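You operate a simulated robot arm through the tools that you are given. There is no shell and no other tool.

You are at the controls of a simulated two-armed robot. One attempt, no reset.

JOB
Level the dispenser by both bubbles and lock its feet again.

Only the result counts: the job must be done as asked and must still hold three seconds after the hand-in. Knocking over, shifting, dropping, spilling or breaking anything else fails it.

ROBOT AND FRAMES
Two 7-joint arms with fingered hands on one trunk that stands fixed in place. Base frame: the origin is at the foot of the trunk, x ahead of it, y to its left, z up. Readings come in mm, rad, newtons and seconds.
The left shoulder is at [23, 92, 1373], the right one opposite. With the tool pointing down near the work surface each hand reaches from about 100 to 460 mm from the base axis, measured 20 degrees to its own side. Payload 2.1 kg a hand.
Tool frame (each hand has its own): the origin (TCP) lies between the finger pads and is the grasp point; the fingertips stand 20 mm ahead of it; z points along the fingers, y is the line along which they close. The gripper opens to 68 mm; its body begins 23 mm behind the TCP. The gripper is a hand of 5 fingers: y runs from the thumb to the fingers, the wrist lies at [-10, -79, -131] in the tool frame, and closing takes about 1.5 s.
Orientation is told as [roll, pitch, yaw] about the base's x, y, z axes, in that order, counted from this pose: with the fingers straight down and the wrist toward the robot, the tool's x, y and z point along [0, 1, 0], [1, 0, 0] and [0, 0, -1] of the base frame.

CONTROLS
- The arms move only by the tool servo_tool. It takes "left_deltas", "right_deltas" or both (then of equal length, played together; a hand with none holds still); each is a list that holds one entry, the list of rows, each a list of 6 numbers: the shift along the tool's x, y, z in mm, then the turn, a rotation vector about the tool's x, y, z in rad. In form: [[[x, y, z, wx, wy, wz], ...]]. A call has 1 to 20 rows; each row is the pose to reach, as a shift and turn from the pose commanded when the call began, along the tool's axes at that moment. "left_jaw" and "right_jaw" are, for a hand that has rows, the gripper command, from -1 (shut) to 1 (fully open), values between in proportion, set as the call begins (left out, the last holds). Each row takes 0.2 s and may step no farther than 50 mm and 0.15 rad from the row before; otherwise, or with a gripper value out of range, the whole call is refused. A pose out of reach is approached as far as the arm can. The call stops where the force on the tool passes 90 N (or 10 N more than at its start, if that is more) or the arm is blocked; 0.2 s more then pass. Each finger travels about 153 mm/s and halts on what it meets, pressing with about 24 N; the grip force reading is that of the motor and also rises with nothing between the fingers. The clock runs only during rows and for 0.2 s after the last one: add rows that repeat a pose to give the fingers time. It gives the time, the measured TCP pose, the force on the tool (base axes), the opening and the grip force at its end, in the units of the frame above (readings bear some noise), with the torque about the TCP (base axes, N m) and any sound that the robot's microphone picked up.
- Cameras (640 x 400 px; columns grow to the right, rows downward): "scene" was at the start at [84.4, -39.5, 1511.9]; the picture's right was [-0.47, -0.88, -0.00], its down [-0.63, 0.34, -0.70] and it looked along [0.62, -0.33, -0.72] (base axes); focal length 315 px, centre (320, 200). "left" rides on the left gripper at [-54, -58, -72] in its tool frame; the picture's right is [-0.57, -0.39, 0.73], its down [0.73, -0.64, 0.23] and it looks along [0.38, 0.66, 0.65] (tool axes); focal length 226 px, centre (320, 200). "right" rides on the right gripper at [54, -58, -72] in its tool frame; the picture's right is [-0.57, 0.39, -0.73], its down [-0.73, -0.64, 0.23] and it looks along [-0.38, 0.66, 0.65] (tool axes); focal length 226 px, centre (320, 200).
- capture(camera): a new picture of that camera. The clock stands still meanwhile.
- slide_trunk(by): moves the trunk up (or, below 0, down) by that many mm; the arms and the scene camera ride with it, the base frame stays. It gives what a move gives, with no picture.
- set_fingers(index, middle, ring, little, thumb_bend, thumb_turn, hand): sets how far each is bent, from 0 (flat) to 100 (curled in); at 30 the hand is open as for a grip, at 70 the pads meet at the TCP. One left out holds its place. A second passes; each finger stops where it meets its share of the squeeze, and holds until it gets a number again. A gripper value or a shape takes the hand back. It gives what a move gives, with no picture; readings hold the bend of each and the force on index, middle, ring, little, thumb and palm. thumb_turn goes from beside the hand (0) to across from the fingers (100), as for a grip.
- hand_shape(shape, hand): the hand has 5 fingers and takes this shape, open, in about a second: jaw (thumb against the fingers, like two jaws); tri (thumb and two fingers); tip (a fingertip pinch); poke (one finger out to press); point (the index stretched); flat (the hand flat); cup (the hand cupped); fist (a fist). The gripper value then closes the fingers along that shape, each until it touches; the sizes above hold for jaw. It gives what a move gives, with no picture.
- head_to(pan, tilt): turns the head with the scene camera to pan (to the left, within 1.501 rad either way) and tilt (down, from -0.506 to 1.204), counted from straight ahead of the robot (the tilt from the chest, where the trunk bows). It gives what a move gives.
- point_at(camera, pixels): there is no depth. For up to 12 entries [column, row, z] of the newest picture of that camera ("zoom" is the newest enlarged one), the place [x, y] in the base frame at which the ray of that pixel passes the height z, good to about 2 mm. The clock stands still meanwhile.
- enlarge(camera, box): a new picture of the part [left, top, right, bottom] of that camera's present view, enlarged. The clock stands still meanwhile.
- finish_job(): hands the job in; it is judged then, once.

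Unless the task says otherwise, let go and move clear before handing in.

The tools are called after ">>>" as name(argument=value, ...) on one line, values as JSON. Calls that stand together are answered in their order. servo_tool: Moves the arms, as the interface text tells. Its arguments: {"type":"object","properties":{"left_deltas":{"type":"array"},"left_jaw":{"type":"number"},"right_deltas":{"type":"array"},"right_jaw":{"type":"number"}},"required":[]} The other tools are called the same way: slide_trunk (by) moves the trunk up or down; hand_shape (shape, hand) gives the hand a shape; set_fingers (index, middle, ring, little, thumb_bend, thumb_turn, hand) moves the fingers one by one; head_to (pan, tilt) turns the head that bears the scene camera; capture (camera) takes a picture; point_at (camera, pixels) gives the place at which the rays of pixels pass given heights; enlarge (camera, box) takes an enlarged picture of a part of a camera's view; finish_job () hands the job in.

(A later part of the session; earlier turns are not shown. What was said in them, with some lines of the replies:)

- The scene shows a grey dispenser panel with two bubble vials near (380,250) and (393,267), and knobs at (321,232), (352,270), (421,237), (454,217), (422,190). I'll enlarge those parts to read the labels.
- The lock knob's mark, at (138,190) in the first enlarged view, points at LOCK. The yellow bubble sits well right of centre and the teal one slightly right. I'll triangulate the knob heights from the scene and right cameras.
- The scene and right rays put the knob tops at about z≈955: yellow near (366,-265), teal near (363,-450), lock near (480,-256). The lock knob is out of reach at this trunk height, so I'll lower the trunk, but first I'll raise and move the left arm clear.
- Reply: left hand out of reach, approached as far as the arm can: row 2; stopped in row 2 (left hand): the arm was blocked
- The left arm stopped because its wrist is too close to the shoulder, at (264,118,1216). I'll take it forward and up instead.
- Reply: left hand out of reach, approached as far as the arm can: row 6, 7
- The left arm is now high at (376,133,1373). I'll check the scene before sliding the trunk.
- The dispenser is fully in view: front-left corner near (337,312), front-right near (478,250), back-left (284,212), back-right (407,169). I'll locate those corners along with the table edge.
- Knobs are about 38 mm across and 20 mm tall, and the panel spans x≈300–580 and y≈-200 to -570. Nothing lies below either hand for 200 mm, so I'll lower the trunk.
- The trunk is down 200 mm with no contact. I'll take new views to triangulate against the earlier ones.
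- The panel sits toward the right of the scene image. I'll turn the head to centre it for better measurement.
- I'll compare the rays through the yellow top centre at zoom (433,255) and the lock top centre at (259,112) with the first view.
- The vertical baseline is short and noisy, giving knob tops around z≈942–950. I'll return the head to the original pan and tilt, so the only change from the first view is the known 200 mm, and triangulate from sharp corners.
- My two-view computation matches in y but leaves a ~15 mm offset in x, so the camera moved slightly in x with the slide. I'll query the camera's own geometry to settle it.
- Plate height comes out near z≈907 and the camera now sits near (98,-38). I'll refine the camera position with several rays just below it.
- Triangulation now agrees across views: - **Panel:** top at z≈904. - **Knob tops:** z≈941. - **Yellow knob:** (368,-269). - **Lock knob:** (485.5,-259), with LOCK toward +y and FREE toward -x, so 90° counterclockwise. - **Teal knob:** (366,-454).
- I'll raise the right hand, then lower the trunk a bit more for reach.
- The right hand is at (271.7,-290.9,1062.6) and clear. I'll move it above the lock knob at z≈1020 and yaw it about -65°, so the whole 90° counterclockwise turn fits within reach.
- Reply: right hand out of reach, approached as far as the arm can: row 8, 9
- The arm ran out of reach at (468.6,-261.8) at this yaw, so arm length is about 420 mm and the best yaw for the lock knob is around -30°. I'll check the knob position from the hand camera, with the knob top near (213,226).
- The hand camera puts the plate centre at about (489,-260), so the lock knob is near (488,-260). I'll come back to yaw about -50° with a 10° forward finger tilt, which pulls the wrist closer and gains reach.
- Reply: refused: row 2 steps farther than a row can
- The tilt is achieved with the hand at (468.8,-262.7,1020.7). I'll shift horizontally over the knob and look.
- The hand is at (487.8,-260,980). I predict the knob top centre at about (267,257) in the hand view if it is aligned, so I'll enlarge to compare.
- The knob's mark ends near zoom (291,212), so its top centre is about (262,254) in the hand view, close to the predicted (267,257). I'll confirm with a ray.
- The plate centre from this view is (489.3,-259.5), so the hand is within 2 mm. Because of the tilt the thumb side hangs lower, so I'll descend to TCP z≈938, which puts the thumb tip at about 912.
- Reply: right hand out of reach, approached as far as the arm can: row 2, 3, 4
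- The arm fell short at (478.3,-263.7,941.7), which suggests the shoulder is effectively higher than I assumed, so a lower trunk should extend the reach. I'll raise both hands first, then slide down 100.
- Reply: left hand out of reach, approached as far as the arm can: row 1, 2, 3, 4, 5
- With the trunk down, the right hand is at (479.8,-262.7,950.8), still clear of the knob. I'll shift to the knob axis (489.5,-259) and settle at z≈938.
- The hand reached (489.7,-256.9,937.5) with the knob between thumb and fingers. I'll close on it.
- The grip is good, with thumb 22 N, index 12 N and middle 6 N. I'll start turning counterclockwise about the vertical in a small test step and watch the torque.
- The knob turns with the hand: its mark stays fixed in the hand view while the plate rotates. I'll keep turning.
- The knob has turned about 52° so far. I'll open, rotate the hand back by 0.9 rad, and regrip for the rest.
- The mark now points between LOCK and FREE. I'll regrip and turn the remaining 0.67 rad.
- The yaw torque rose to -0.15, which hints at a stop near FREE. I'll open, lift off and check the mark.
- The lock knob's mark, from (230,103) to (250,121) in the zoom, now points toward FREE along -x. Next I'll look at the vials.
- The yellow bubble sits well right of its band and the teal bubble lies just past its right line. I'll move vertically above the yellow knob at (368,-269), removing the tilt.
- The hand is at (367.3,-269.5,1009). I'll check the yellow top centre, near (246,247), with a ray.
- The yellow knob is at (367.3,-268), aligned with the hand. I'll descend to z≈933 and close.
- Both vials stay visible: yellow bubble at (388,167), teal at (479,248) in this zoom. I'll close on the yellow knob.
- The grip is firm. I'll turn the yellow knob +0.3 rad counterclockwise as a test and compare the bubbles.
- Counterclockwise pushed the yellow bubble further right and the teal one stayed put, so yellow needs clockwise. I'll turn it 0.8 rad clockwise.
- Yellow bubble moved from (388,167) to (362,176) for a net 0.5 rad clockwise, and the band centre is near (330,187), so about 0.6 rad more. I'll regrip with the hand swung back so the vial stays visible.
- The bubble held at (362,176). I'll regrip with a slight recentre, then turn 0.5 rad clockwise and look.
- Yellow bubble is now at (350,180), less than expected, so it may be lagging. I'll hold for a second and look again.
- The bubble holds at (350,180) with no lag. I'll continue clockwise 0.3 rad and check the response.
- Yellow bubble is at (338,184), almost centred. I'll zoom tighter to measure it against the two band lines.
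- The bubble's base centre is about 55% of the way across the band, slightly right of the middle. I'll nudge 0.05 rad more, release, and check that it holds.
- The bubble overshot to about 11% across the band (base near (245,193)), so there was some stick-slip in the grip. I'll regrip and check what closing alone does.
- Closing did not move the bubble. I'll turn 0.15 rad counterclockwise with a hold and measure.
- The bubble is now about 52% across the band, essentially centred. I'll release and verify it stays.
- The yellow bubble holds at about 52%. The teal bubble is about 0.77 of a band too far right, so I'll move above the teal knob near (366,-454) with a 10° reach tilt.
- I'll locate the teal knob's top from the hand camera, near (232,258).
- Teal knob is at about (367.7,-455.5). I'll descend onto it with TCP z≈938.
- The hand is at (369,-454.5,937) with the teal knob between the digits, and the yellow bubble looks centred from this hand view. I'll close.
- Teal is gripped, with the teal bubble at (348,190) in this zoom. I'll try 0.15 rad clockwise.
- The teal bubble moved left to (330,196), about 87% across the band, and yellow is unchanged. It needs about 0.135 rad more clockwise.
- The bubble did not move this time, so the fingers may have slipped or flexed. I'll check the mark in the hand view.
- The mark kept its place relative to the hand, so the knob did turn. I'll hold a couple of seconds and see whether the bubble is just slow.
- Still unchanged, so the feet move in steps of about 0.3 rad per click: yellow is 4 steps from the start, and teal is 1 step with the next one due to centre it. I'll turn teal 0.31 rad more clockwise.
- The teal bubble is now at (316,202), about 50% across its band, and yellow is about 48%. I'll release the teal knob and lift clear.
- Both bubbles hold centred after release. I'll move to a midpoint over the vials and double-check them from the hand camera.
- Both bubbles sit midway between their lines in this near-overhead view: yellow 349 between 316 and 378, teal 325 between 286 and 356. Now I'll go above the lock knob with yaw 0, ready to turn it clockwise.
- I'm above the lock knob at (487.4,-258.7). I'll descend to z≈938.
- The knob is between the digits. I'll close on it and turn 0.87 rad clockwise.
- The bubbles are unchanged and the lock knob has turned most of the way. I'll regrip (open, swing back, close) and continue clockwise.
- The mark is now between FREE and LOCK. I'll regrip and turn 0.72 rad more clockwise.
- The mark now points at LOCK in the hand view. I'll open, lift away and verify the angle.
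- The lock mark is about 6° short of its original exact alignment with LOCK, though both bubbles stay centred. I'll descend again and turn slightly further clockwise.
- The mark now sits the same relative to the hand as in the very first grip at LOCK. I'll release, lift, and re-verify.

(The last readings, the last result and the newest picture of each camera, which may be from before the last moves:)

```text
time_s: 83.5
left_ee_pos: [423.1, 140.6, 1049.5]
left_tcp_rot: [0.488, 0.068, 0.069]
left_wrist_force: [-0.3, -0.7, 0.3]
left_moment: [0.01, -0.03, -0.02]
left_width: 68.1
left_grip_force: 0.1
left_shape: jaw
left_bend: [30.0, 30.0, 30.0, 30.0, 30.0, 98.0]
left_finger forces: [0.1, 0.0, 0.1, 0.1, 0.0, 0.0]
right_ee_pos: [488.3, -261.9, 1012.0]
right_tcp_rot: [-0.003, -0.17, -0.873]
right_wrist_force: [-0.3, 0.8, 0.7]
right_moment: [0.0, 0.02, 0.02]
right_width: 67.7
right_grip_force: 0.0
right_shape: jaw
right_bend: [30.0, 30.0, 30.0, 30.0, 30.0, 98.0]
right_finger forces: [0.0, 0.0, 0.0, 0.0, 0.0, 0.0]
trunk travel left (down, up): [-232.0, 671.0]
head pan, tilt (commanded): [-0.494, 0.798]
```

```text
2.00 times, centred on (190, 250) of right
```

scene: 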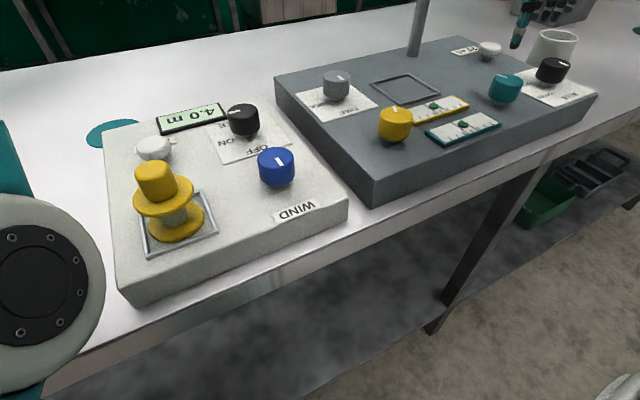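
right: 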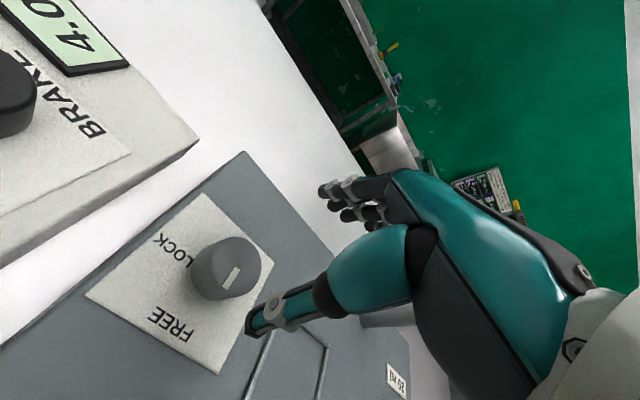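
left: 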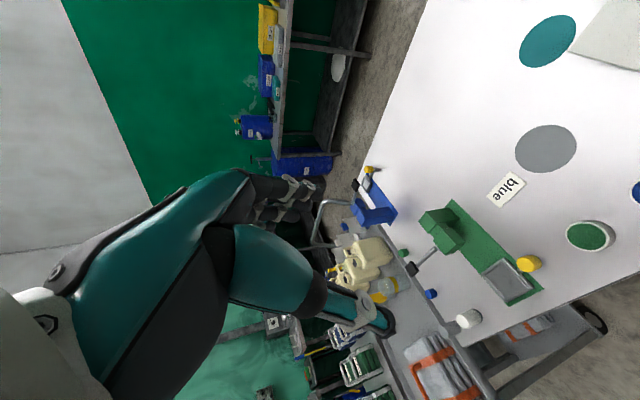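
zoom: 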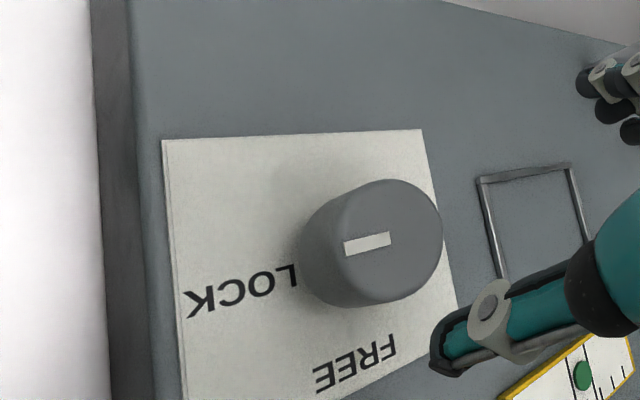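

The lock mark is identical to before, so the knob has settled at its LOCK stop, and both bubbles stay centred. I'll back the hand clear and raise the trunk to compare the mark with my original reference view.

>>> servo_tool(right_deltas=[[[0, 5, -30, 0, 0, 0], [0, 10.1, -59.1, 0, 0, 0], [-33, -9.4, -62.5, 0, 0, 0], [-66, -29, -65.8, 0, 0, 0], [-99, -48.5, -69.2, 0, 0, 0], [-132, -68, -72.5, 0, 0, 0], [-164.8, -87.6, -75.9, 0, 0, 0], [-164.8, -87.6, -75.9, 0, 0, 0]]])

>>> slide_trunk(by=180)

>>> capture(camera="scene")

>>> enlarge(camera="scene", box=[285, 150, 365, 200])

>>> enlarge(camera="scene", box=[345, 150, 457, 220])

```text
time_s: 85.3
left_ee_pos: [423.0, 142.3, 1049.5]
left_tcp_rot: [0.49, 0.068, 0.07]
left_wrist_force: [0.5, 1.0, -0.2]
left_moment: [0.01, 0.04, -0.03]
left_width: 67.8
left_grip_force: 0.1
left_shape: jaw
left_bend: [30.0, 30.0, 30.0, 30.0, 30.0, 98.0]
left_finger forces: [0.1, 0.1, 0.0, 0.0, 0.0, 0.0]
right_ee_pos: [297.3, -290.5, 1069.3]
right_tcp_rot: [-0.002, -0.17, -0.873]
right_wrist_force: [-1.4, 0.5, -0.8]
right_moment: [-0.02, 0.0, 0.04]
right_width: 67.6
right_grip_force: 0.1
right_shape: jaw
right_bend: [30.0, 30.0, 30.0, 30.0, 30.0, 98.0]
right_finger forces: [0.0, 0.1, 0.0, 0.0, 0.1, 0.0]
right hand out of reach, approached as far as the arm can: row 1, 2
trunk travel left (down, up): [-232.0, 671.0]
head pan, tilt (commanded): [-0.494, 0.798]
```

```text
time_s: 87.3
left_ee_pos: [423.7, 141.4, 1230.0]
left_tcp_rot: [0.49, 0.07, 0.069]
left_wrist_force: [-0.6, -0.4, -0.8]
left_moment: [0.0, 0.0, 0.01]
left_width: 67.6
left_grip_force: 0.1
left_shape: jaw
left_bend: [30.0, 30.0, 30.0, 30.0, 30.0, 98.0]
left_finger forces: [0.0, 0.0, 0.0, 0.0, 0.0, 0.1]
right_ee_pos: [300.0, -291.4, 1251.3]
right_tcp_rot: [0.0, -0.171, -0.873]
right_wrist_force: [0.3, -0.3, -0.1]
right_moment: [-0.03, -0.03, -0.01]
right_width: 67.4
right_grip_force: 0.1
right_shape: jaw
right_bend: [30.0, 30.0, 30.0, 30.0, 30.0, 98.0]
right_finger forces: [0.1, 0.0, 0.1, 0.0, 0.0, 0.1]
trunk travel left (down, up): [-412.0, 491.0]
head pan, tilt (commanded): [-0.494, 0.798]
```

```text
taken
```

scene: 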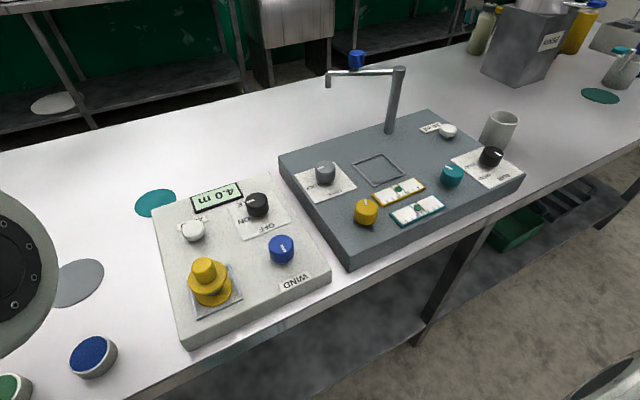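

```text
8.00 times, centred on (325, 175) of scene
```

zoom: 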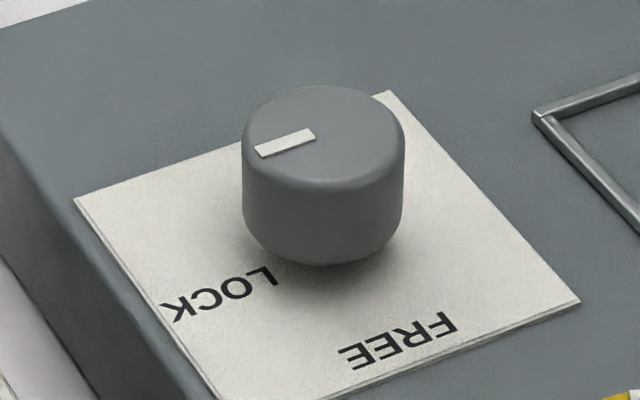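

```text
5.71 times, centred on (401, 185) of scene
```

zoom: 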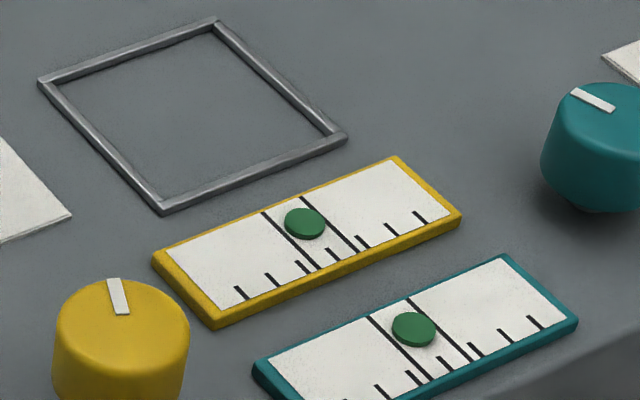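

The lock knob's mark at (256,152)–(315,132) matches the original LOCK view exactly. The panel has not shifted, both bubbles sit midway between their lines, and both hands are clear, so I'm handing in.

>>> finish_job()

```text
The job is handed in.
```

The dispenser is level by both bubbles and its feet are locked again. I've handed the job in, but no verdict came back, so this rests on my own final check.

- **Lock:** I turned the grey knob to FREE, adjusted both feet, then turned it back. Its mark matches the original LOCK position exactly in the same camera view.
- **Bubbles:** The yellow and teal bubbles both sit midway between their two lines. They stayed there after I let go and after locking.
- **Surroundings:** In the last picture the dispenser has not shifted, the spout is where it was and nothing else looks disturbed. Both hands are clear.
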